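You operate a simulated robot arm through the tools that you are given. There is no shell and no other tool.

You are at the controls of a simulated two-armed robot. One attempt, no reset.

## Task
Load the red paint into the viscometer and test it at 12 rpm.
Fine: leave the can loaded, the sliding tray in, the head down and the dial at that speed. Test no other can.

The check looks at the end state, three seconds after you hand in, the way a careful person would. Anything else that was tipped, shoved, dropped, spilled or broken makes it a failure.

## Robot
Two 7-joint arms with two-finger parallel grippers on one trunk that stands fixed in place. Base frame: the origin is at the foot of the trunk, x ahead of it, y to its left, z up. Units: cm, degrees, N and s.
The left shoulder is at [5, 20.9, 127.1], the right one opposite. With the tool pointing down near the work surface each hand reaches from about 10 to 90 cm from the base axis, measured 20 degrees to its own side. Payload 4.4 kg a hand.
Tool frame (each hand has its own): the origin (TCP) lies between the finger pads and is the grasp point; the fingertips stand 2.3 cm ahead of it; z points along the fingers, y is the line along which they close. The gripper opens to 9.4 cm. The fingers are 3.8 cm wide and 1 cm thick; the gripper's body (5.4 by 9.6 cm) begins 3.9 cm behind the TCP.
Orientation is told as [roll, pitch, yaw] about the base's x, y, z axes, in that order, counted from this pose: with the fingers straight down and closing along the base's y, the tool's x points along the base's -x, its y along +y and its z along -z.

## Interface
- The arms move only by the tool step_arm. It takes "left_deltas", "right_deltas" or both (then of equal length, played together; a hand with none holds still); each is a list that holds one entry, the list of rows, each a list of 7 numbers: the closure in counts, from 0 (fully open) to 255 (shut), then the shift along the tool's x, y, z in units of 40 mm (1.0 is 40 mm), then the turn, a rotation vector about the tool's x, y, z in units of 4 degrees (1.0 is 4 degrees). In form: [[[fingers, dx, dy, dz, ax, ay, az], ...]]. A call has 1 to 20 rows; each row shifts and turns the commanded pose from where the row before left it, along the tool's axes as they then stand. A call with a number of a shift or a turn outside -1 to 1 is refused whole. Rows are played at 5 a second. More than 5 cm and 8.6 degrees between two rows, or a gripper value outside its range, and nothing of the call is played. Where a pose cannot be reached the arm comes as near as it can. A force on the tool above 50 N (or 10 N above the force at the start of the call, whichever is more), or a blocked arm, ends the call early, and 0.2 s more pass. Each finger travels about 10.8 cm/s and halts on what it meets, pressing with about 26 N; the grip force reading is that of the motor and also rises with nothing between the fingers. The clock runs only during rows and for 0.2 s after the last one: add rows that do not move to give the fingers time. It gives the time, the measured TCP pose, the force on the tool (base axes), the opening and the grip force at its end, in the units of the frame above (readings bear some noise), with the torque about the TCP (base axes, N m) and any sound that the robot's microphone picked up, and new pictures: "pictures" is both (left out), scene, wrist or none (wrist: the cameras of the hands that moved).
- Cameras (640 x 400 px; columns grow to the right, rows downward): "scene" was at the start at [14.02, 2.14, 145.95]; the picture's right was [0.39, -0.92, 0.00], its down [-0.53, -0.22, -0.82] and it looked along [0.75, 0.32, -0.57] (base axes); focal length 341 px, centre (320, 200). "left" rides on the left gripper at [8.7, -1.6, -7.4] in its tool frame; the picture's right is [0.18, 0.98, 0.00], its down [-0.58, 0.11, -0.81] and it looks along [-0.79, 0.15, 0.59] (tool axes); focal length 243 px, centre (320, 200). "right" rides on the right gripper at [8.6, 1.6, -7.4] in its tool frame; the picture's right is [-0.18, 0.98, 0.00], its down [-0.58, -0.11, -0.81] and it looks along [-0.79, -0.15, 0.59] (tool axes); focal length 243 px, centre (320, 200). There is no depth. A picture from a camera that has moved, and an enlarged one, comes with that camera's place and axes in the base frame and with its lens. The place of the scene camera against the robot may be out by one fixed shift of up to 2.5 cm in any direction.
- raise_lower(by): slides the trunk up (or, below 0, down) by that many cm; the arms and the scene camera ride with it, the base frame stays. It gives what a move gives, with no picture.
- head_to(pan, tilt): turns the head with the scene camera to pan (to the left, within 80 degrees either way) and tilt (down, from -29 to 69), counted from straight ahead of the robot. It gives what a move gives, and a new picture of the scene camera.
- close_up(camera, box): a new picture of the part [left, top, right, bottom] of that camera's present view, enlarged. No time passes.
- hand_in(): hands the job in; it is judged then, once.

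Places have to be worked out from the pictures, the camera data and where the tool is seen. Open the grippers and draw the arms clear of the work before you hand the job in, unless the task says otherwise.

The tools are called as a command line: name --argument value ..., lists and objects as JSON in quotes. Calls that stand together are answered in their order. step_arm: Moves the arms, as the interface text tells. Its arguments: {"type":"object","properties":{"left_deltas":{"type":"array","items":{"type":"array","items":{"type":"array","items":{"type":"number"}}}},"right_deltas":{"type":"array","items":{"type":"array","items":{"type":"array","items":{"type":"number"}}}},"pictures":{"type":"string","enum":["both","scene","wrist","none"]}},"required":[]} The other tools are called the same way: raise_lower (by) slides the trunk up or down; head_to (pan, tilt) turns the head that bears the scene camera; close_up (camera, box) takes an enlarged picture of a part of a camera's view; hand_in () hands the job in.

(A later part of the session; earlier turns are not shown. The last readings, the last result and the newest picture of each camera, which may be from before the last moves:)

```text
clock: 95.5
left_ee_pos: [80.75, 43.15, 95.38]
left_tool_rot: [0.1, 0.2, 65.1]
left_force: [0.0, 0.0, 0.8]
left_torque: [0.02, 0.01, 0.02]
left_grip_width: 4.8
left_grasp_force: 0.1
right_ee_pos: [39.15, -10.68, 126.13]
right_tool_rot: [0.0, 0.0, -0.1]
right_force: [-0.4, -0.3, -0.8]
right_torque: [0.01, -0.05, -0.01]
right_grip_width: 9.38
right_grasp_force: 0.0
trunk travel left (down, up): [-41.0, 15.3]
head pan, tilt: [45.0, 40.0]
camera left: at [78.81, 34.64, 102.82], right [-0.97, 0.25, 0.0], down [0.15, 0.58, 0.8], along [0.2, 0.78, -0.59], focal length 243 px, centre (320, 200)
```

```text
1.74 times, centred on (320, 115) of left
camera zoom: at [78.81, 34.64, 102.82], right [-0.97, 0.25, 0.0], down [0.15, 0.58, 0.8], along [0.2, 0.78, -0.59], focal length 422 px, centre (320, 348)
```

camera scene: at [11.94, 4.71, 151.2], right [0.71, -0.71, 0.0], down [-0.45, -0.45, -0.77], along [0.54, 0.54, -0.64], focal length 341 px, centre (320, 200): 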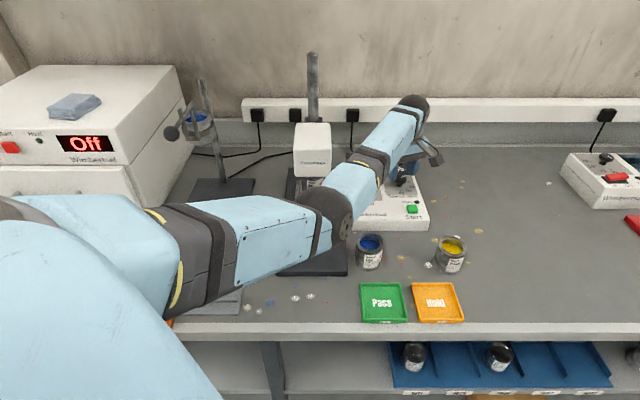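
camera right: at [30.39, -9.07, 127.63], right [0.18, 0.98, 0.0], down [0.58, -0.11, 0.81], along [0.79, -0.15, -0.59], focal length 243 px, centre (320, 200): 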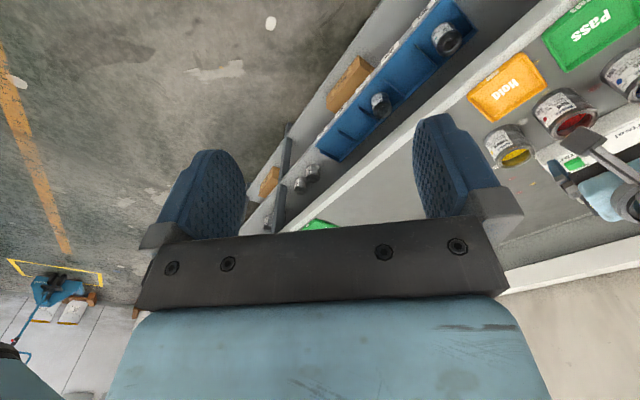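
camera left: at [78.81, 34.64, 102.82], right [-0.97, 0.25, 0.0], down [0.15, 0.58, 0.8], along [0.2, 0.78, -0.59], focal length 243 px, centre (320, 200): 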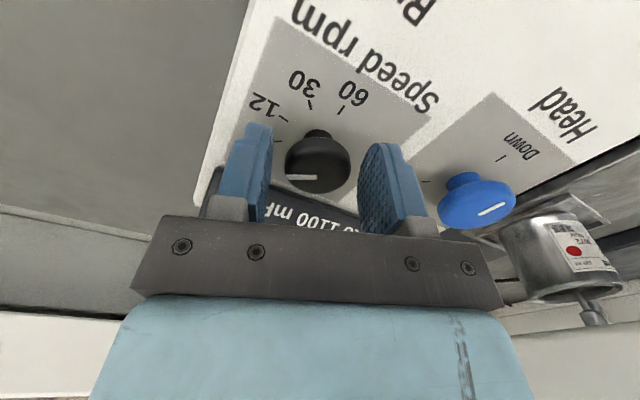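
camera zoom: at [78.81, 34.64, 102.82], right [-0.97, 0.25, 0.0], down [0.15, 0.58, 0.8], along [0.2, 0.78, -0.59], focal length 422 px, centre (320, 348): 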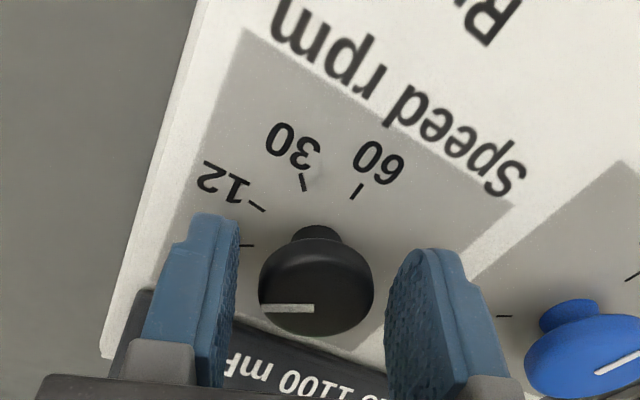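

Well centred sideways, with the knob 0.5 cm ahead of the finger axis as planned. I lower 4 mm and close.

step_arm --left_deltas '[[[125, 0, 0, 0.09, 0, 0, 0], [125, 0, 0, 0, 0, 0, 0], [150, 0, 0, 0, 0, 0, 0], [180, 0, 0, 0, 0, 0, 0], [230, 0, 0, 0, 0, 0, 0], [230, 0, 0, 0, 0, 0, 0]]]' --pictures "wrist"

close_up --camera "left" --box '[200, 0, 440, 230]'

```text
clock: 96.8
left_ee_pos: [81.12, 43.21, 94.83]
left_tool_rot: [-0.1, 0.3, 65.1]
left_force: [5.6, -2.1, 0.7]
left_torque: [-0.31, -0.03, 0.03]
left_grip_width: 3.33
left_grasp_force: 44.5
right_ee_pos: [39.21, -10.66, 126.09]
right_tool_rot: [-0.1, -0.1, -0.1]
right_force: [-0.8, 0.5, 0.0]
right_torque: [0.04, -0.02, -0.01]
right_grip_width: 9.39
right_grasp_force: 0.1
trunk travel left (down, up): [-41.0, 15.3]
head pan, tilt: [45.0, 40.0]
camera left: at [78.92, 34.72, 102.46], right [-0.97, 0.25, 0.0], down [0.15, 0.58, 0.8], along [0.2, 0.78, -0.59], focal length 243 px, centre (320, 200)
```

left: 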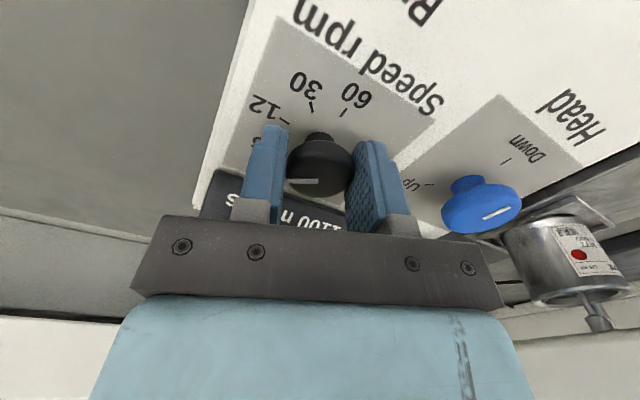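

```text
1.74 times, centred on (320, 115) of left
camera zoom: at [78.92, 34.72, 102.46], right [-0.97, 0.25, 0.0], down [0.15, 0.58, 0.8], along [0.2, 0.78, -0.59], focal length 422 px, centre (320, 348)
```

zoom: 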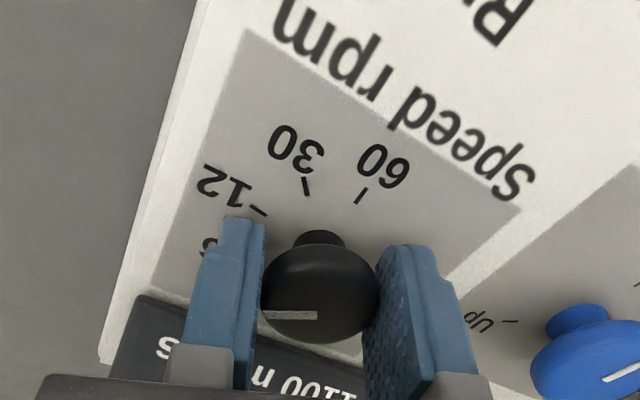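

The Speed knob is held. I turn it 40° clockwise, about the knob's own centre.

step_arm --left_deltas '[[[230, 0, 0.008, 0, 0, 0, 1], [230, 0, 0.008, 0, 0, 0, 1], [230, 0, 0.008, 0, 0, 0, 1], [230, 0, 0.008, 0, 0, 0, 1], [230, 0, 0.008, 0, 0, 0, 1], [230, 0, 0.008, 0, 0, 0, 1], [230, 0, 0.008, 0, 0, 0, 1], [230, 0, 0.008, 0, 0, 0, 1], [230, 0, 0.008, 0, 0, 0, 1], [230, 0, 0.008, 0, 0, 0, 1], [230, 0, 0, 0, 0, 0, 0]]]' --pictures "both"

close_up --camera "left" --box '[200, 0, 440, 230]'

```text
clock: 99.2
left_ee_pos: [81.0, 43.31, 95.08]
left_tool_rot: [-0.1, 0.3, 25.0]
left_force: [33.7, -5.7, 2.8]
left_torque: [0.03, -0.92, -0.03]
left_grip_width: 3.34
left_grasp_force: 45.0
right_ee_pos: [39.38, -10.73, 126.01]
right_tool_rot: [0.0, 0.2, 0.1]
right_force: [-0.3, 0.3, -0.5]
right_torque: [0.01, 0.0, 0.02]
right_grip_width: 9.41
right_grasp_force: 0.1
trunk travel left (down, up): [-41.0, 15.3]
head pan, tilt: [45.0, 40.0]
camera scene: at [12.3, 4.61, 151.17], right [0.71, -0.71, 0.0], down [-0.46, -0.45, -0.77], along [0.54, 0.54, -0.64], focal length 341 px, centre (320, 200)
camera left: at [73.87, 38.2, 102.46], right [-0.58, 0.81, 0.0], down [0.48, 0.35, 0.8], along [0.65, 0.47, -0.59], focal length 243 px, centre (320, 200)
```

scene: 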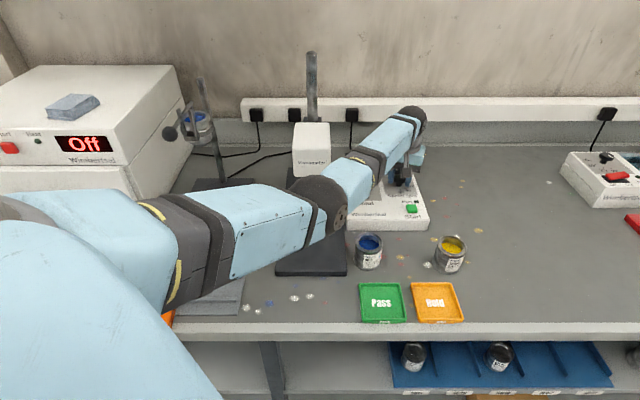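
left: 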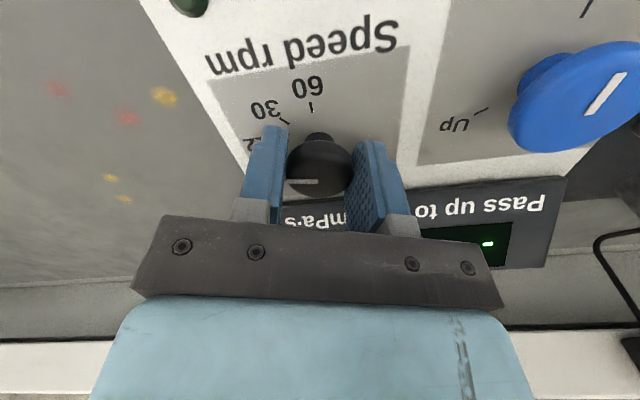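

```text
1.74 times, centred on (320, 115) of left
camera zoom: at [73.87, 38.2, 102.46], right [-0.58, 0.81, 0.0], down [0.48, 0.35, 0.8], along [0.65, 0.47, -0.59], focal length 422 px, centre (320, 348)
```

zoom: 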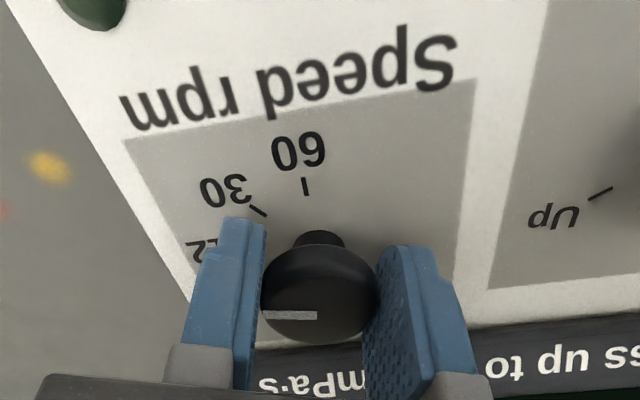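

The knob followed for 40°, but there is a 34 N side load toward +x. I ease forward 3 mm to relieve it and then open.

step_arm --left_deltas '[[[230, -0.05, 0, 0, 0, 0, 0], [230, 0, 0, 0, 0, 0, 0]]]' --pictures "none"

```text
clock: 99.8
left_ee_pos: [80.91, 43.41, 95.04]
left_tool_rot: [0.1, 0.3, 25.1]
left_force: [18.5, -14.3, 1.1]
left_torque: [0.02, -0.94, -0.03]
left_grip_width: 3.32
left_grasp_force: 44.4
right_ee_pos: [39.33, -10.93, 125.88]
right_tool_rot: [0.1, 0.2, 0.1]
right_force: [0.0, -0.1, -0.1]
right_torque: [0.01, -0.01, 0.01]
right_grip_width: 9.41
right_grasp_force: 0.0
trunk travel left (down, up): [-41.0, 15.3]
head pan, tilt: [45.0, 40.0]
```

The load is falling. One more small relief, then I open.

step_arm --left_deltas '[[[230, -0.03, -0.05, 0, 0, 0, 0], [230, 0, 0, 0, 0, 0, 0], [180, 0, 0, 0, 0, 0, 0], [150, 0, 0, 0, 0, 0, 0], [125, 0, 0, 0, 0, 0, 0], [125, 0, 0, 0, 0, 0, 0]]]' --pictures "wrist"

close_up --camera "left" --box '[200, 0, 440, 230]'

```text
clock: 101.2
left_ee_pos: [81.09, 43.44, 95.08]
left_tool_rot: [-0.1, 0.2, 25.1]
left_force: [0.3, 0.8, 0.2]
left_torque: [0.02, 0.02, 0.01]
left_grip_width: 4.78
left_grasp_force: 0.0
right_ee_pos: [39.15, -10.74, 126.1]
right_tool_rot: [-0.1, 0.1, -0.1]
right_force: [0.2, -0.1, -0.1]
right_torque: [-0.05, 0.0, 0.0]
right_grip_width: 9.41
right_grasp_force: 0.1
trunk travel left (down, up): [-41.0, 15.3]
head pan, tilt: [45.0, 40.0]
camera left: at [74.0, 38.34, 102.58], right [-0.58, 0.81, 0.0], down [0.48, 0.35, 0.8], along [0.65, 0.47, -0.59], focal length 243 px, centre (320, 200)
```

left: 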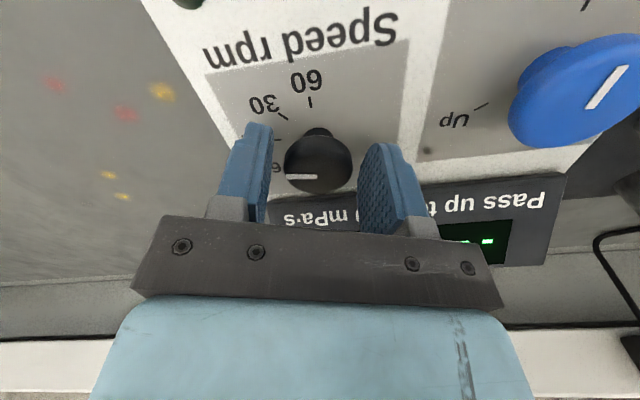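

```text
1.74 times, centred on (320, 115) of left
camera zoom: at [74.0, 38.34, 102.58], right [-0.58, 0.81, 0.0], down [0.48, 0.35, 0.8], along [0.65, 0.47, -0.59], focal length 422 px, centre (320, 348)
```

zoom: 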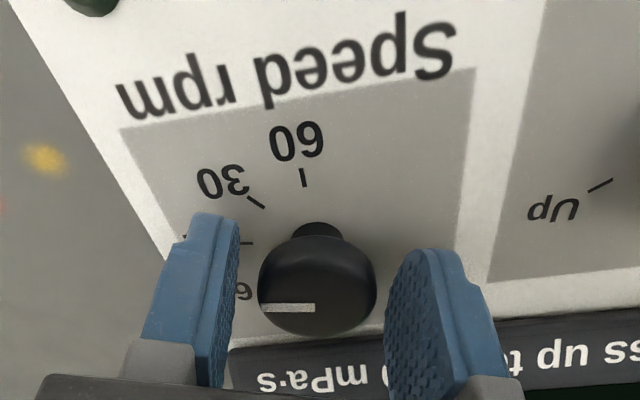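

The pointer lies along the 12 tick. I lift the hand and close the fingers, then look at the dial and the Start button.

step_arm --left_deltas '[[[125, 0, 0, -0.5, 0, 0, 0], [125, 0, 0, -0.8, 0, 0, 0], [125, 0.8, 0, -0.4, 0, 0, 0], [125, 0.8, 0, 0, 0, 0, -1], [255, 0.2, 0, 0, 0, 0, -1], [255, 0, 0, 0, 0, 0, -1], [255, 0, 0, 0, 0, 0, -1], [255, 0, 0, 0, 0, 0, -1], [255, 0, 0, 0, 0, 0, 0]]]' --pictures "both"

close_up --camera "left" --box '[200, 0, 440, 230]'

close_up --camera "scene" --box '[260, 80, 440, 290]'

```text
clock: 103.2
left_ee_pos: [74.64, 40.2, 102.07]
left_tool_rot: [-0.1, 0.2, 45.1]
left_force: [-0.6, 0.0, 0.1]
left_torque: [0.0, -0.03, -0.01]
left_grip_width: 0.01
left_grasp_force: 25.6
right_ee_pos: [39.13, -10.65, 126.12]
right_tool_rot: [0.1, 0.1, 0.0]
right_force: [0.0, 0.6, -0.3]
right_torque: [-0.02, 0.02, -0.01]
right_grip_width: 9.38
right_grasp_force: 0.2
trunk travel left (down, up): [-41.0, 15.3]
head pan, tilt: [45.0, 40.0]
camera scene: at [11.93, 4.71, 151.2], right [0.71, -0.71, 0.0], down [-0.45, -0.45, -0.77], along [0.54, 0.54, -0.64], focal length 341 px, centre (320, 200)
camera left: at [69.75, 32.97, 109.45], right [-0.83, 0.56, 0.0], down [0.33, 0.49, 0.8], along [0.45, 0.66, -0.59], focal length 243 px, centre (320, 200)
```

scene: 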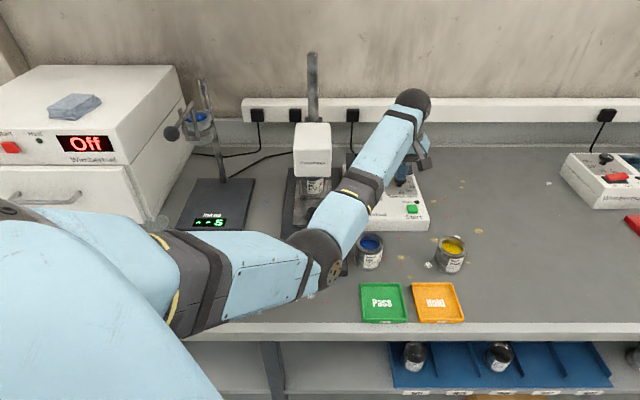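
left: 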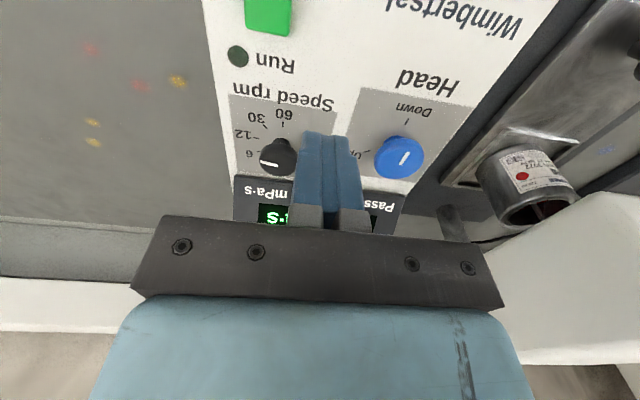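

```text
1.74 times, centred on (320, 115) of left
camera zoom: at [69.75, 32.97, 109.45], right [-0.83, 0.56, 0.0], down [0.33, 0.49, 0.8], along [0.45, 0.66, -0.59], focal length 422 px, centre (320, 348)
```

zoom: 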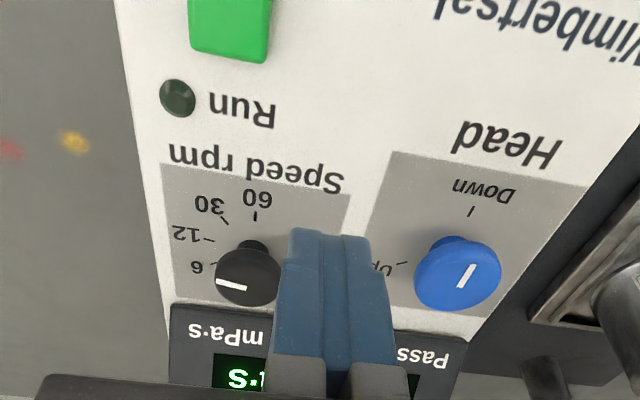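

```text
1.90 times, centred on (350, 185) of scene
camera zoom: at [11.93, 4.71, 151.2], right [0.71, -0.71, 0.0], down [-0.45, -0.45, -0.77], along [0.54, 0.54, -0.64], focal length 649 px, centre (263, 229)
```

zoom: 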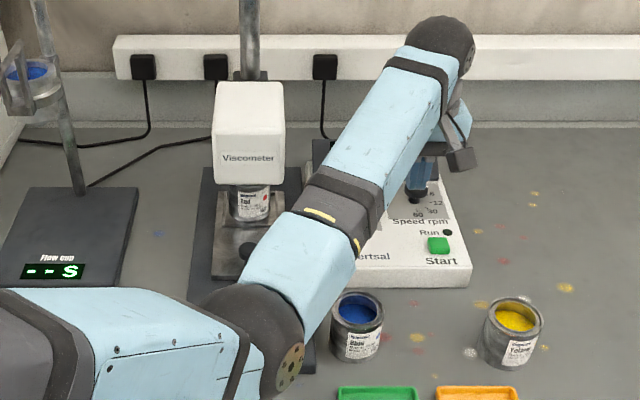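

I check the Speed pointer more closely before pressing Start.

close_up --camera "left" --box '[225, 95, 305, 185]'

close_up --camera "scene" --box '[380, 160, 440, 230]'

```text
4.44 times, centred on (265, 140) of left
camera zoom: at [69.75, 32.97, 109.45], right [-0.83, 0.56, 0.0], down [0.33, 0.49, 0.8], along [0.45, 0.66, -0.59], focal length 1078 px, centre (564, 467)
```

zoom: 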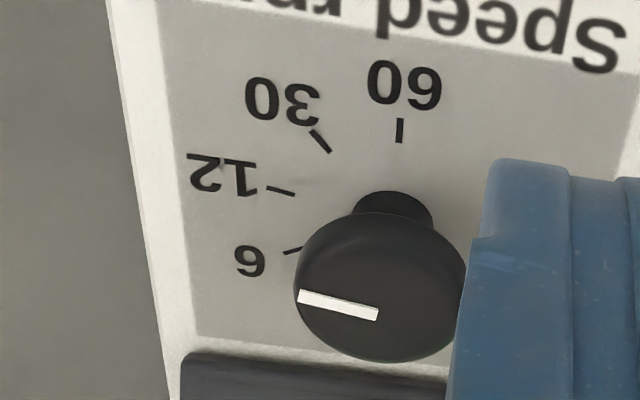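

```text
5.71 times, centred on (410, 195) of scene
camera zoom: at [11.93, 4.71, 151.2], right [0.71, -0.71, 0.0], down [-0.45, -0.45, -0.77], along [0.54, 0.54, -0.64], focal length 1946 px, centre (-194, 229)
```

zoom: 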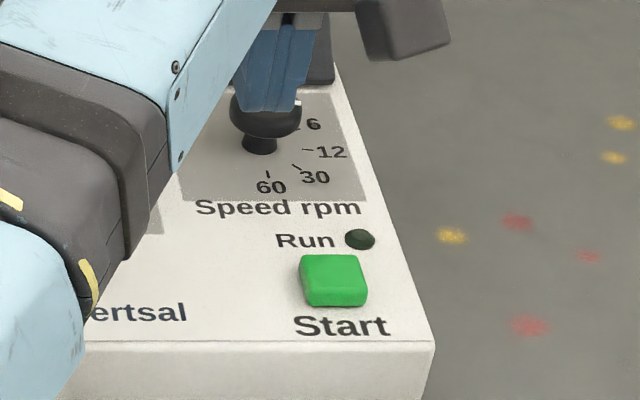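

Dial reads 12 and the head is down over the red can. The Start button top should be near (73.9, 34.7, 93); I move the closed fingers above it.

step_arm --left_deltas '[[[255, 0.55, -0.42, 0, 0, 0, 0], [255, 0.55, -0.42, 0, 0, 0, 0], [255, 0, 0, 0, 0, 0, 0]]]' --pictures "both"

close_up --camera "left" --box '[200, 0, 440, 230]'

```text
clock: 104.0
left_ee_pos: [73.9, 34.52, 101.78]
left_tool_rot: [0.0, 0.2, 45.1]
left_force: [0.3, 0.1, 0.3]
left_torque: [0.01, 0.02, 0.02]
left_grip_width: 0.0
left_grasp_force: 26.0
right_ee_pos: [39.12, -10.65, 126.19]
right_tool_rot: [0.0, 0.1, 0.0]
right_force: [0.0, -0.9, -0.3]
right_torque: [0.02, 0.0, -0.03]
right_grip_width: 9.37
right_grasp_force: 0.1
trunk travel left (down, up): [-41.0, 15.3]
head pan, tilt: [45.0, 40.0]
camera scene: at [11.94, 4.75, 151.2], right [0.71, -0.71, 0.0], down [-0.45, -0.45, -0.77], along [0.54, 0.54, -0.64], focal length 341 px, centre (320, 200)
camera left: at [68.96, 27.37, 109.28], right [-0.83, 0.56, 0.0], down [0.33, 0.49, 0.8], along [0.45, 0.66, -0.59], focal length 243 px, centre (320, 200)
```

scene: 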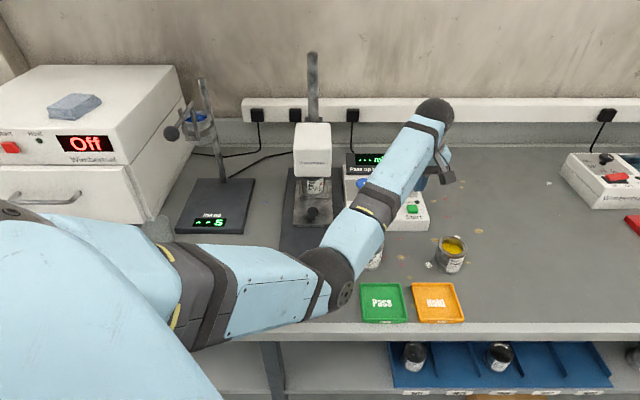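
left: 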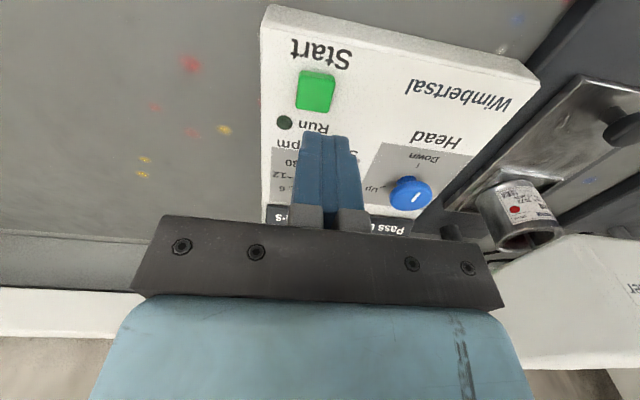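

```text
1.74 times, centred on (320, 115) of left
camera zoom: at [68.96, 27.37, 109.28], right [-0.83, 0.56, 0.0], down [0.33, 0.49, 0.8], along [0.45, 0.66, -0.59], focal length 422 px, centre (320, 348)
```

zoom: 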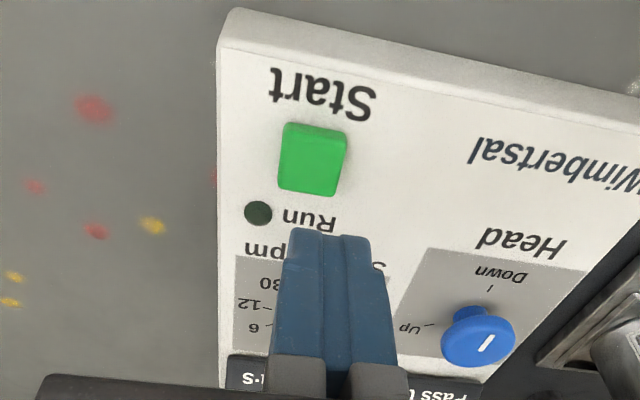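

The arm's elbow is getting low in front of the blue can, so I raise the trunk 10 cm again and bring the hand back down before pressing.

raise_lower --by 10

step_arm --left_deltas '[[[255, -0.12, -0.065, 0.7, 0, 0, 0], [255, 0, 0, 0.9, 0, 0, 0], [255, 0, 0, 0.9, 0, 0, 0], [255, 0, 0, 0, 0, 0, 0]]]' --pictures "both"

close_up --camera "left" --box '[200, 0, 440, 230]'

```text
clock: 105.4
left_ee_pos: [73.92, 34.58, 111.86]
left_tool_rot: [0.0, 0.2, 45.2]
left_force: [-0.3, -0.1, 1.0]
left_torque: [0.0, 0.0, -0.01]
left_grip_width: 0.0
left_grasp_force: 25.6
right_ee_pos: [39.13, -10.75, 136.09]
right_tool_rot: [0.1, -0.1, 0.0]
right_force: [0.3, -0.2, -0.2]
right_torque: [-0.05, 0.01, -0.02]
right_grip_width: 9.4
right_grasp_force: 0.1
trunk travel left (down, up): [-51.0, 5.3]
head pan, tilt: [45.0, 40.0]
```

```text
clock: 106.4
left_ee_pos: [74.18, 34.65, 101.73]
left_tool_rot: [0.0, 0.1, 45.1]
left_force: [-0.2, -0.3, 0.2]
left_torque: [-0.02, 0.02, 0.01]
left_grip_width: 0.0
left_grasp_force: 25.9
right_ee_pos: [39.17, -10.73, 136.17]
right_tool_rot: [0.0, 0.1, 0.0]
right_force: [-0.1, -0.6, -0.5]
right_torque: [0.0, -0.01, -0.02]
right_grip_width: 9.38
right_grasp_force: 0.0
trunk travel left (down, up): [-51.0, 5.3]
head pan, tilt: [45.0, 40.0]
camera scene: at [11.9, 4.69, 161.2], right [0.71, -0.71, 0.0], down [-0.45, -0.45, -0.77], along [0.54, 0.54, -0.64], focal length 341 px, centre (320, 200)
camera left: at [69.28, 27.54, 109.21], right [-0.83, 0.56, 0.0], down [0.33, 0.49, 0.8], along [0.45, 0.66, -0.59], focal length 243 px, centre (320, 200)
```

scene: 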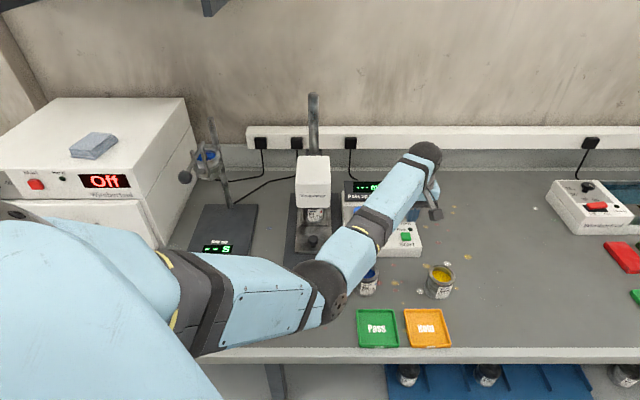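
left: 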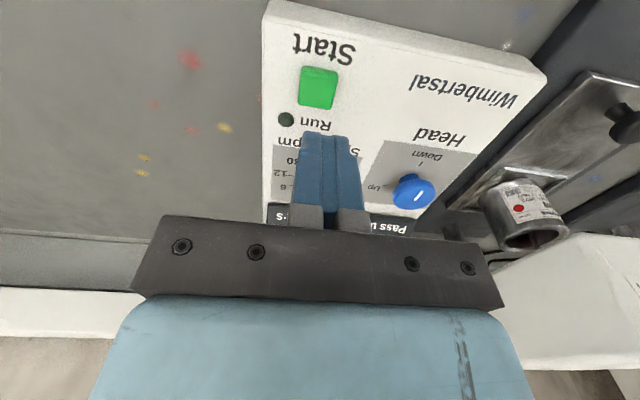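

```text
1.74 times, centred on (320, 115) of left
camera zoom: at [69.28, 27.54, 109.21], right [-0.83, 0.56, 0.0], down [0.33, 0.49, 0.8], along [0.45, 0.66, -0.59], focal length 422 px, centre (320, 348)
```

zoom: 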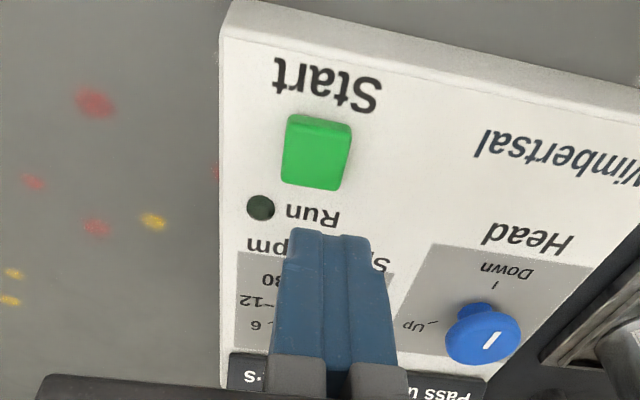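

Raised trunk lifts the elbow away, and the fingers are over the button. I lower to just above it.

step_arm --left_deltas '[[[255, -0.04, -0.035, 0.6, 0, 0, 0], [255, 0, 0, 0.7, 0, 0, 0], [255, 0, 0, 0, 0, 0, 0]]]' --pictures "both"

close_up --camera "left" --box '[200, 0, 440, 230]'

```text
clock: 107.2
left_ee_pos: [74.5, 34.65, 96.39]
left_tool_rot: [0.0, 0.2, 45.1]
left_force: [-0.6, 0.6, 1.0]
left_torque: [0.01, 0.02, 0.01]
left_grip_width: 0.0
left_grasp_force: 25.7
right_ee_pos: [39.18, -10.72, 136.07]
right_tool_rot: [0.0, 0.0, 0.1]
right_force: [-0.8, 0.5, 0.1]
right_torque: [0.02, -0.01, 0.02]
right_grip_width: 9.39
right_grasp_force: 0.1
trunk travel left (down, up): [-51.0, 5.3]
head pan, tilt: [45.0, 40.0]
camera scene: at [11.9, 4.7, 161.2], right [0.71, -0.71, 0.0], down [-0.45, -0.45, -0.77], along [0.54, 0.54, -0.64], focal length 341 px, centre (320, 200)
camera left: at [69.58, 27.56, 103.92], right [-0.83, 0.56, 0.0], down [0.33, 0.49, 0.8], along [0.45, 0.66, -0.59], focal length 243 px, centre (320, 200)
```

scene: 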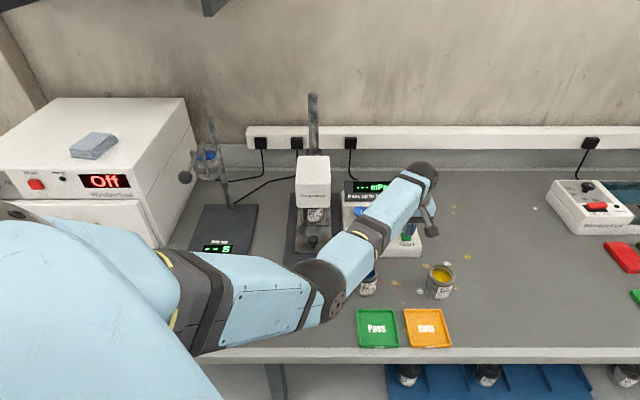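
left: 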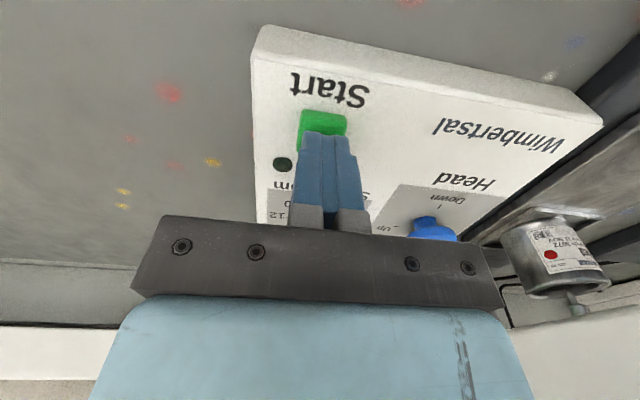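

```text
1.74 times, centred on (320, 115) of left
camera zoom: at [69.58, 27.56, 103.92], right [-0.83, 0.56, 0.0], down [0.33, 0.49, 0.8], along [0.45, 0.66, -0.59], focal length 422 px, centre (320, 348)
```

zoom: 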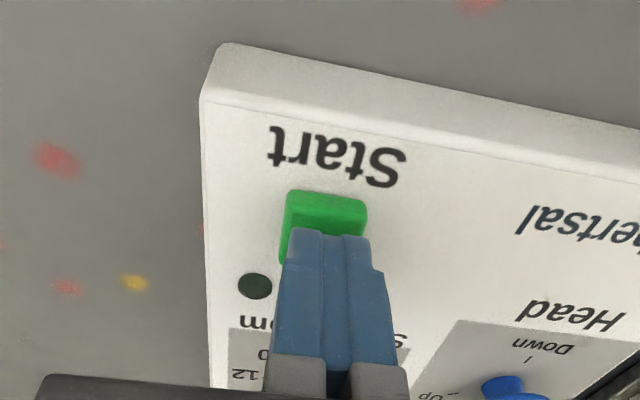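

The closed fingers are right over the green button. I press down in small steps.

step_arm --left_deltas '[[[255, 0, 0, 0.1, 0, 0, 0], [255, 0, 0, 0.07, 0, 0, 0], [255, 0, 0, 0, 0, 0, 0]]]' --pictures "none"

step_arm --left_deltas '[[[255, 0, 0, 0.07, 0, 0, 0], [255, 0, 0, 0, 0, 0, 0]]]' --pictures "none"

```text
clock: 108.0
left_ee_pos: [74.57, 34.87, 95.96]
left_tool_rot: [-0.1, 0.2, 45.1]
left_force: [0.5, 0.2, 0.2]
left_torque: [-0.01, 0.01, 0.01]
left_grip_width: 0.01
left_grasp_force: 26.4
right_ee_pos: [39.1, -10.73, 136.1]
right_tool_rot: [0.0, 0.0, 0.0]
right_force: [0.2, -0.8, 1.0]
right_torque: [-0.04, 0.03, -0.01]
right_grip_width: 9.42
right_grasp_force: 0.0
trunk travel left (down, up): [-51.0, 5.3]
head pan, tilt: [45.0, 40.0]
```

```text
clock: 108.6
left_ee_pos: [74.51, 34.58, 95.74]
left_tool_rot: [0.1, 0.2, 45.0]
left_force: [0.8, -0.6, 0.2]
left_torque: [0.0, 0.0, -0.05]
left_grip_width: 0.0
left_grasp_force: 26.8
right_ee_pos: [39.25, -10.77, 136.04]
right_tool_rot: [0.1, 0.0, 0.1]
right_force: [-0.4, -1.3, -0.9]
right_torque: [0.03, 0.0, 0.0]
right_grip_width: 9.4
right_grasp_force: 0.1
trunk travel left (down, up): [-51.0, 5.3]
head pan, tilt: [45.0, 40.0]
```

No contact yet at z 95.7; I continue down.

step_arm --left_deltas '[[[255, 0, 0, 0.07, 0, 0, 0], [255, 0, 0, 0, 0, 0, 0]]]' --pictures "none"

step_arm --left_deltas '[[[255, 0, 0, 0.07, 0, 0, 0], [255, 0, 0, 0, 0, 0, 0]]]' --pictures "wrist"

close_up --camera "left" --box '[200, 0, 440, 230]'

```text
clock: 109.2
left_ee_pos: [74.62, 34.73, 95.36]
left_tool_rot: [0.0, 0.3, 45.1]
left_force: [-1.6, 0.0, 1.0]
left_torque: [0.03, 0.02, 0.01]
left_grip_width: 0.01
left_grasp_force: 26.5
right_ee_pos: [39.15, -10.84, 136.18]
right_tool_rot: [0.0, 0.0, 0.0]
right_force: [0.2, -0.6, 0.0]
right_torque: [0.0, 0.01, -0.01]
right_grip_width: 9.4
right_grasp_force: 0.1
trunk travel left (down, up): [-51.0, 5.3]
head pan, tilt: [45.0, 40.0]
```

```text
clock: 109.8
left_ee_pos: [74.59, 34.78, 94.97]
left_tool_rot: [-0.1, 0.1, 45.0]
left_force: [0.3, 1.1, 0.7]
left_torque: [0.07, -0.04, -0.02]
left_grip_width: 0.01
left_grasp_force: 26.1
right_ee_pos: [39.09, -10.66, 136.18]
right_tool_rot: [-0.1, 0.0, 0.0]
right_force: [-0.2, 0.0, 0.3]
right_torque: [-0.04, 0.0, 0.02]
right_grip_width: 9.4
right_grasp_force: 0.0
trunk travel left (down, up): [-51.0, 5.3]
head pan, tilt: [45.0, 40.0]
heard: click
camera left: at [69.65, 27.47, 102.55], right [-0.83, 0.56, 0.0], down [0.33, 0.49, 0.8], along [0.45, 0.66, -0.59], focal length 243 px, centre (320, 200)
```

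left: 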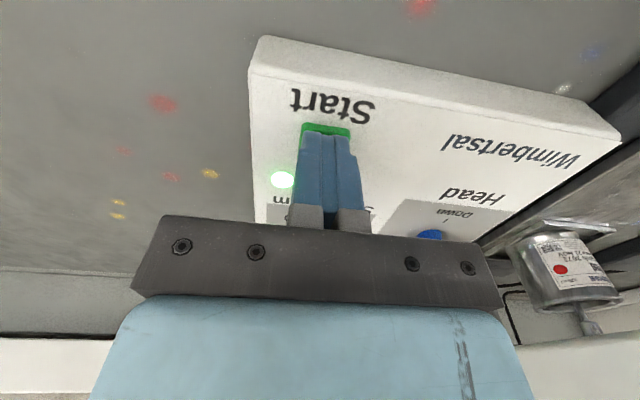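

```text
1.74 times, centred on (320, 115) of left
camera zoom: at [69.65, 27.47, 102.55], right [-0.83, 0.56, 0.0], down [0.33, 0.49, 0.8], along [0.45, 0.66, -0.59], focal length 422 px, centre (320, 348)
```

zoom: 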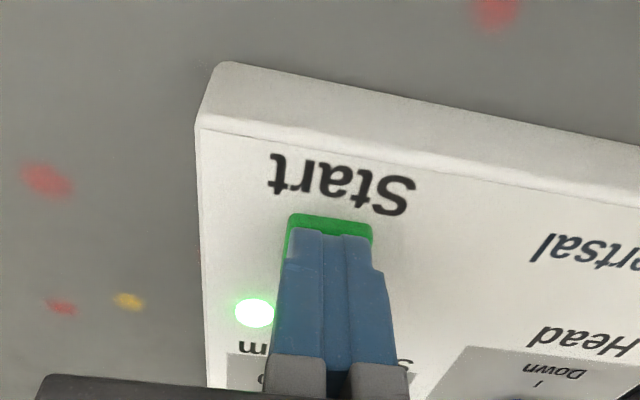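

A click was heard and the Run lamp lit: the test is running. I lift the hand off the button and let the test proceed.

step_arm --left_deltas '[[[255, 0, 0, -0.4, 0, 0, 0], [255, 0, 0, -0.8, 0, 0, 0], [255, 0, 0, -0.8, 0, 0, 0], [255, 0, 0, 0, 0, 0, 0], [255, 0, 0, 0, 0, 0, 0], [255, 0, 0, 0, 0, 0, 0], [255, 0, 0, 0, 0, 0, 0], [255, 0, 0, 0, 0, 0, 0]]]' --pictures "both"

close_up --camera "scene" --box '[270, 140, 440, 310]'

```text
clock: 111.6
left_ee_pos: [74.43, 34.72, 102.97]
left_tool_rot: [0.0, 0.2, 45.2]
left_force: [-0.6, 0.4, 0.0]
left_torque: [-0.03, -0.04, 0.02]
left_grip_width: 0.0
left_grasp_force: 26.1
right_ee_pos: [39.23, -10.58, 136.12]
right_tool_rot: [0.0, 0.0, 0.0]
right_force: [-0.5, -0.1, -0.6]
right_torque: [-0.02, -0.03, 0.01]
right_grip_width: 9.4
right_grasp_force: 0.0
trunk travel left (down, up): [-51.0, 5.3]
head pan, tilt: [45.0, 40.0]
camera scene: at [11.92, 4.7, 161.2], right [0.71, -0.71, 0.0], down [-0.45, -0.45, -0.77], along [0.54, 0.54, -0.64], focal length 341 px, centre (320, 200)
camera left: at [69.5, 27.42, 110.45], right [-0.83, 0.56, 0.0], down [0.33, 0.49, 0.8], along [0.45, 0.66, -0.59], focal length 243 px, centre (320, 200)
```

scene: 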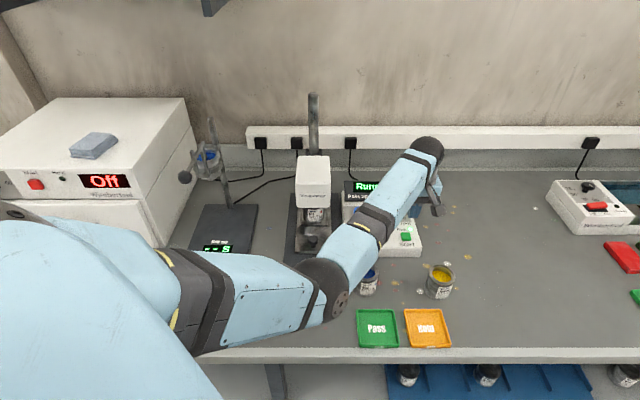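
left: 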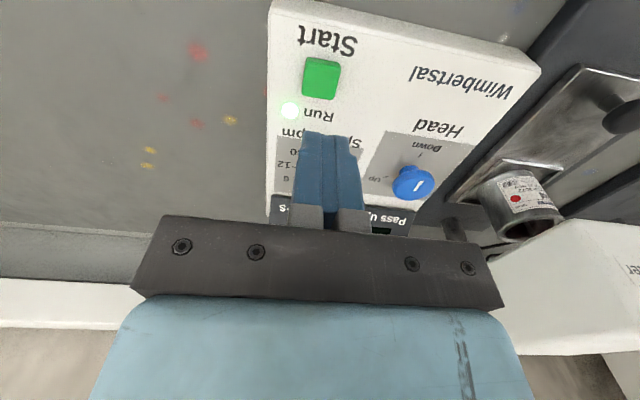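

```text
2.35 times, centred on (355, 225) of scene
camera zoom: at [11.92, 4.7, 161.2], right [0.71, -0.71, 0.0], down [-0.45, -0.45, -0.77], along [0.54, 0.54, -0.64], focal length 801 px, centre (238, 141)
```

zoom: 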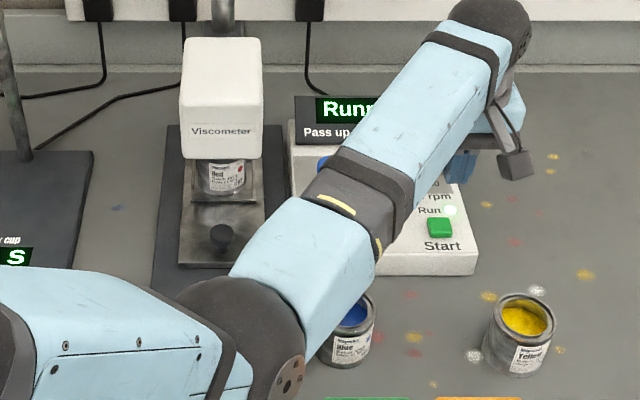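

The display shows "Running". I raise the trunk fully and lift the hand high before retracting, so the elbow keeps clear of everything.

raise_lower --by 5

step_arm --left_deltas '[[[255, 0, 0, -0.9, 0, 0, 0], [255, 0, 0, -0.9, 0, 0, 0], [255, 0, 0, -0.9, 0, 0, 0], [255, 0, 0, -0.9, 0, 0, 0], [255, 0, 0, -0.9, 0, 0, 0], [255, 0, 0, -0.9, 0, 0, 0], [255, 0, 0, 0, 0, 0, 0]]]' --pictures "scene"

close_up --camera "scene" --box '[270, 140, 480, 330]'

```text
clock: 112.5
left_ee_pos: [74.48, 34.59, 107.83]
left_tool_rot: [0.0, 0.3, 45.1]
left_force: [-1.0, 1.1, -1.1]
left_torque: [0.01, -0.06, 0.0]
left_grip_width: 0.0
left_grasp_force: 26.1
right_ee_pos: [39.16, -10.7, 141.05]
right_tool_rot: [0.0, 0.0, 0.1]
right_force: [-0.1, -0.2, 0.2]
right_torque: [-0.01, 0.02, -0.02]
right_grip_width: 9.39
right_grasp_force: 0.1
trunk travel left (down, up): [-56.0, 0.3]
head pan, tilt: [45.0, 40.0]
```

```text
clock: 114.1
left_ee_pos: [74.17, 34.48, 129.64]
left_tool_rot: [0.0, 0.2, 45.0]
left_force: [0.0, -0.1, -0.5]
left_torque: [0.0, 0.03, 0.0]
left_grip_width: 0.0
left_grasp_force: 25.9
right_ee_pos: [39.17, -10.67, 140.96]
right_tool_rot: [0.1, 0.0, -0.1]
right_force: [0.8, -0.4, -0.5]
right_torque: [0.03, 0.06, 0.04]
right_grip_width: 9.4
right_grasp_force: 0.1
trunk travel left (down, up): [-56.0, 0.3]
head pan, tilt: [45.0, 40.0]
camera scene: at [11.97, 4.69, 166.19], right [0.71, -0.71, 0.0], down [-0.45, -0.45, -0.77], along [0.54, 0.54, -0.64], focal length 341 px, centre (320, 200)
```

scene: 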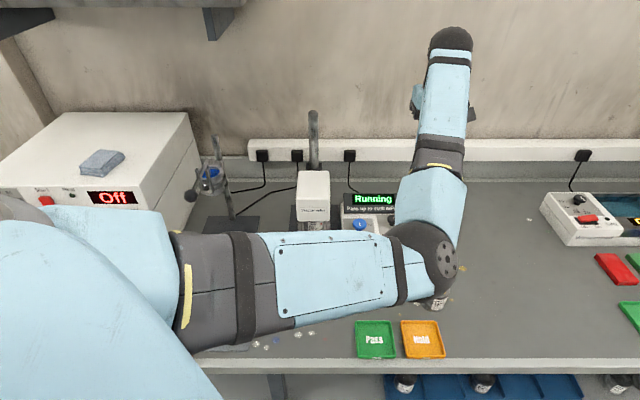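

```text
2.11 times, centred on (375, 235) of scene
camera zoom: at [11.97, 4.69, 166.19], right [0.71, -0.71, 0.0], down [-0.45, -0.45, -0.77], along [0.54, 0.54, -0.64], focal length 717 px, centre (204, 126)
```

zoom: 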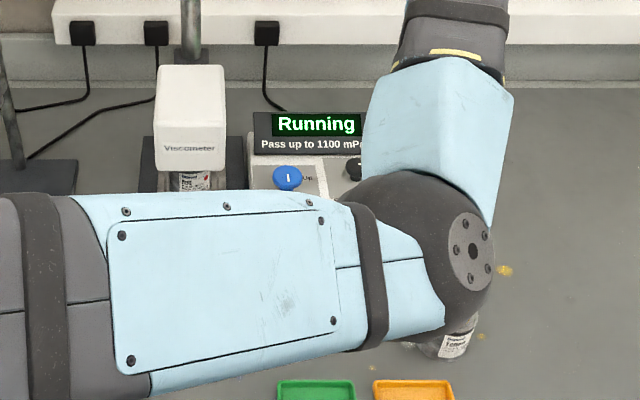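

The arm is well above the bench. I retract the hand toward the robot in stages, watching the elbow.

step_arm --left_deltas '[[[255, 0.65, 0.65, -0.35, 0, 0, 0], [255, 0.65, 0.65, -0.35, 0, 0, 0], [255, 0.65, 0.65, -0.35, 0, 0, 0], [255, 0.65, 0.65, -0.35, 0, 0, 0], [255, 0.65, 0.65, -0.35, 0, 0, 0], [255, 0, 0, 0, 0, 0, 0]]]' --pictures "scene"

```text
clock: 115.5
left_ee_pos: [63.61, 42.13, 132.99]
left_tool_rot: [0.1, 0.1, 45.1]
left_force: [0.7, 0.0, -0.7]
left_torque: [0.0, -0.04, -0.01]
left_grip_width: 0.0
left_grasp_force: 25.8
left hand out of reach, approached as far as the arm can: row 2, 3, 4, 5
right_ee_pos: [39.15, -10.74, 141.03]
right_tool_rot: [0.1, -0.1, 0.0]
right_force: [0.8, -1.2, 0.5]
right_torque: [0.0, 0.01, -0.01]
right_grip_width: 9.41
right_grasp_force: 0.0
trunk travel left (down, up): [-56.0, 0.3]
head pan, tilt: [45.0, 40.0]
camera scene: at [11.98, 4.69, 166.19], right [0.71, -0.71, 0.0], down [-0.45, -0.45, -0.77], along [0.54, 0.54, -0.64], focal length 341 px, centre (320, 200)
```

scene: 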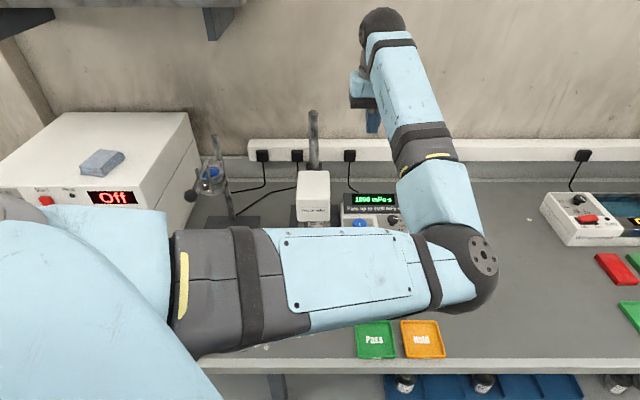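

The display now shows a value of about 1090 mPa·s, so the test has finished. The arm is near a joint limit at yaw 45, so I turn the hand back toward yaw 0 to free it.

close_up --camera "scene" --box '[285, 160, 425, 260]'

step_arm --left_deltas '[[[255, 0, 0, 0, 0, 0, 1], [255, 0, 0, 0, 0, 0, 1], [255, 0, 0, 0, 0, 0, 1], [255, 0, 0, 0, 0, 0, 1], [255, 0, 0, 0, 0, 0, 1], [255, 0, 0, 0, 0, 0, 1], [255, 0, 0, 0, 0, 0, 1], [255, 0, 0, 0, 0, 0, 1], [255, 0, 0, 0, 0, 0, 1], [255, 0, 0, 0, 0, 0, 1], [255, 0, 0, 0, 0, 0, 1], [255, 0, 0, 0, 0, 0, 0]]]' --pictures "scene"

```text
4.00 times, centred on (355, 210) of scene
camera zoom: at [11.98, 4.69, 166.19], right [0.71, -0.71, 0.0], down [-0.45, -0.45, -0.77], along [0.54, 0.54, -0.64], focal length 1362 px, centre (180, 160)
```

zoom: 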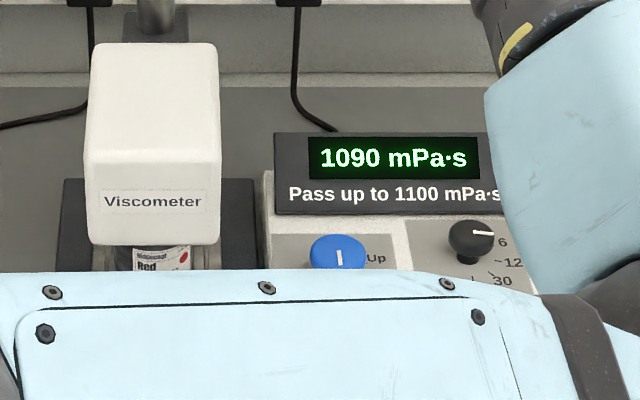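

```text
clock: 118.1
left_ee_pos: [63.63, 42.1, 133.2]
left_tool_rot: [0.0, 0.1, 1.0]
left_force: [0.1, 0.1, -0.1]
left_torque: [0.0, 0.03, 0.02]
left_grip_width: 0.0
left_grasp_force: 26.3
right_ee_pos: [39.16, -10.69, 141.04]
right_tool_rot: [0.0, 0.0, 0.0]
right_force: [0.7, 0.2, 0.0]
right_torque: [0.02, 0.05, -0.02]
right_grip_width: 9.39
right_grasp_force: 0.0
trunk travel left (down, up): [-56.0, 0.3]
head pan, tilt: [45.0, 40.0]
camera scene: at [11.93, 4.71, 166.2], right [0.71, -0.71, 0.0], down [-0.45, -0.45, -0.77], along [0.54, 0.54, -0.64], focal length 341 px, centre (320, 200)
```

scene: 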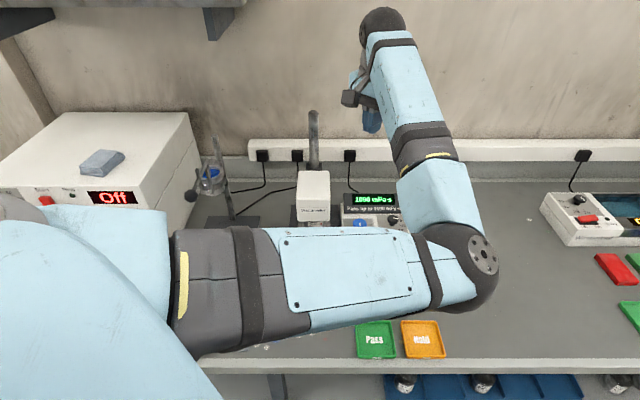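

The reading is 1090 mPa·s. I zoom on the Speed dial, since its pointer must be clearly at 12.

close_up --camera "scene" --box '[365, 205, 415, 245]'

close_up --camera "left" --box '[160, 0, 480, 200]'

```text
10.00 times, centred on (390, 225) of scene
camera zoom: at [11.93, 4.71, 166.2], right [0.71, -0.71, 0.0], down [-0.45, -0.45, -0.77], along [0.54, 0.54, -0.64], focal length 3406 px, centre (-380, -50)
```

zoom: 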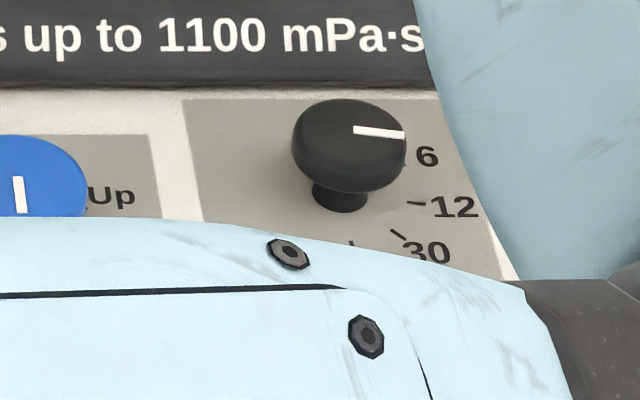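

```text
2.00 times, centred on (320, 100) of left
camera zoom: at [55.06, 40.42, 140.57], right [-0.2, 0.98, 0.0], down [0.58, 0.12, 0.81], along [0.79, 0.16, -0.59], focal length 485 px, centre (320, 400)
```

zoom: 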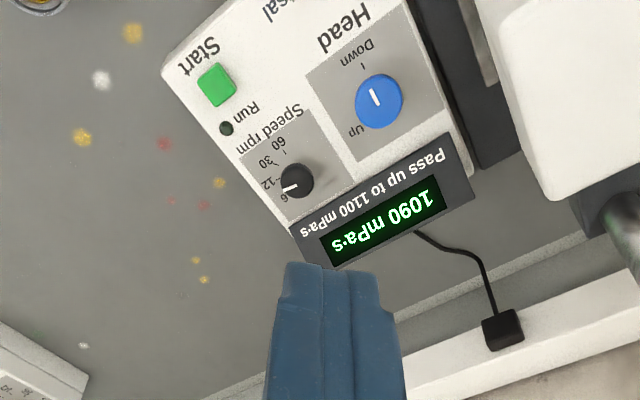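

The pointer is within about 4° of the 12 tick, so the dial is right. I now retract the arm.

step_arm --left_deltas '[[[255, 0.9, 0, -0.2, 0, 0, 0], [255, 0.9, 0, -0.2, 0, 0, 0], [255, 0.9, 0, -0.2, 0, 0, 0], [255, 0.9, 0, -0.2, 0, 0, 0], [255, 0, 0, 0, 0, 0, 0]]]' --pictures "scene"

```text
clock: 119.3
left_ee_pos: [52.53, 48.17, 135.14]
left_tool_rot: [-0.2, 0.0, 1.1]
left_force: [-1.0, -0.9, -0.3]
left_torque: [-0.02, 0.02, -0.02]
left_grip_width: 0.01
left_grasp_force: 25.8
left hand out of reach, approached as far as the arm can: row 1, 2, 3, 4
right_ee_pos: [39.21, -10.67, 141.05]
right_tool_rot: [0.0, 0.0, 0.0]
right_force: [0.7, -0.1, -0.4]
right_torque: [-0.03, 0.05, -0.02]
right_grip_width: 9.36
right_grasp_force: 0.1
trunk travel left (down, up): [-56.0, 0.3]
head pan, tilt: [45.0, 40.0]
camera scene: at [11.99, 4.69, 166.19], right [0.71, -0.71, 0.0], down [-0.45, -0.45, -0.77], along [0.54, 0.54, -0.64], focal length 341 px, centre (320, 200)
```

scene: 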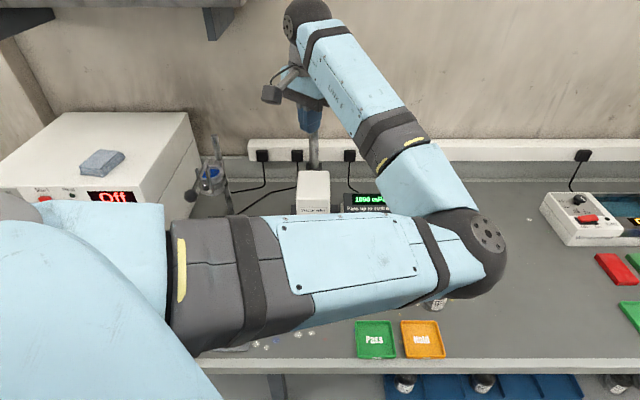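

The arm is stuck at a joint limit with its elbow swung to the right. I turn the hand to negative yaw to let the elbow swing back left.

step_arm --left_deltas '[[[255, 0, 0, 0, 0, 0, 1], [255, 0, 0, 0, 0, 0, 1], [255, 0, 0, 0, 0, 0, 1], [255, 0, 0, 0, 0, 0, 1], [255, 0, 0, 0, 0, 0, 1], [255, 0, 0, 0, 0, 0, 1], [255, 0, 0, 0, 0, 0, 1], [255, 0, 0, 0, 0, 0, 1], [255, 0, 0, 0, 0, 0, 1], [255, 0, 0, 0, 0, 0, 1], [255, 0, 0, 0, 0, 0, 0]]]' --pictures "scene"

```text
clock: 121.7
left_ee_pos: [52.53, 48.55, 135.05]
left_tool_rot: [-0.1, 0.0, -39.0]
left_force: [0.1, 0.0, -0.7]
left_torque: [-0.01, -0.03, 0.03]
left_grip_width: 0.0
left_grasp_force: 25.7
right_ee_pos: [39.17, -10.7, 141.16]
right_tool_rot: [0.0, 0.1, 0.0]
right_force: [-0.2, -0.2, 0.7]
right_torque: [0.03, -0.04, 0.02]
right_grip_width: 9.42
right_grasp_force: 0.0
trunk travel left (down, up): [-56.0, 0.3]
head pan, tilt: [45.0, 40.0]
camera scene: at [11.93, 4.71, 166.2], right [0.71, -0.71, 0.0], down [-0.45, -0.45, -0.77], along [0.54, 0.54, -0.64], focal length 341 px, centre (320, 200)
```

scene: 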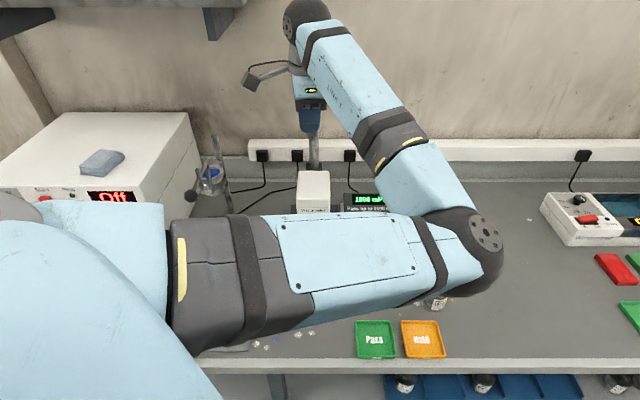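

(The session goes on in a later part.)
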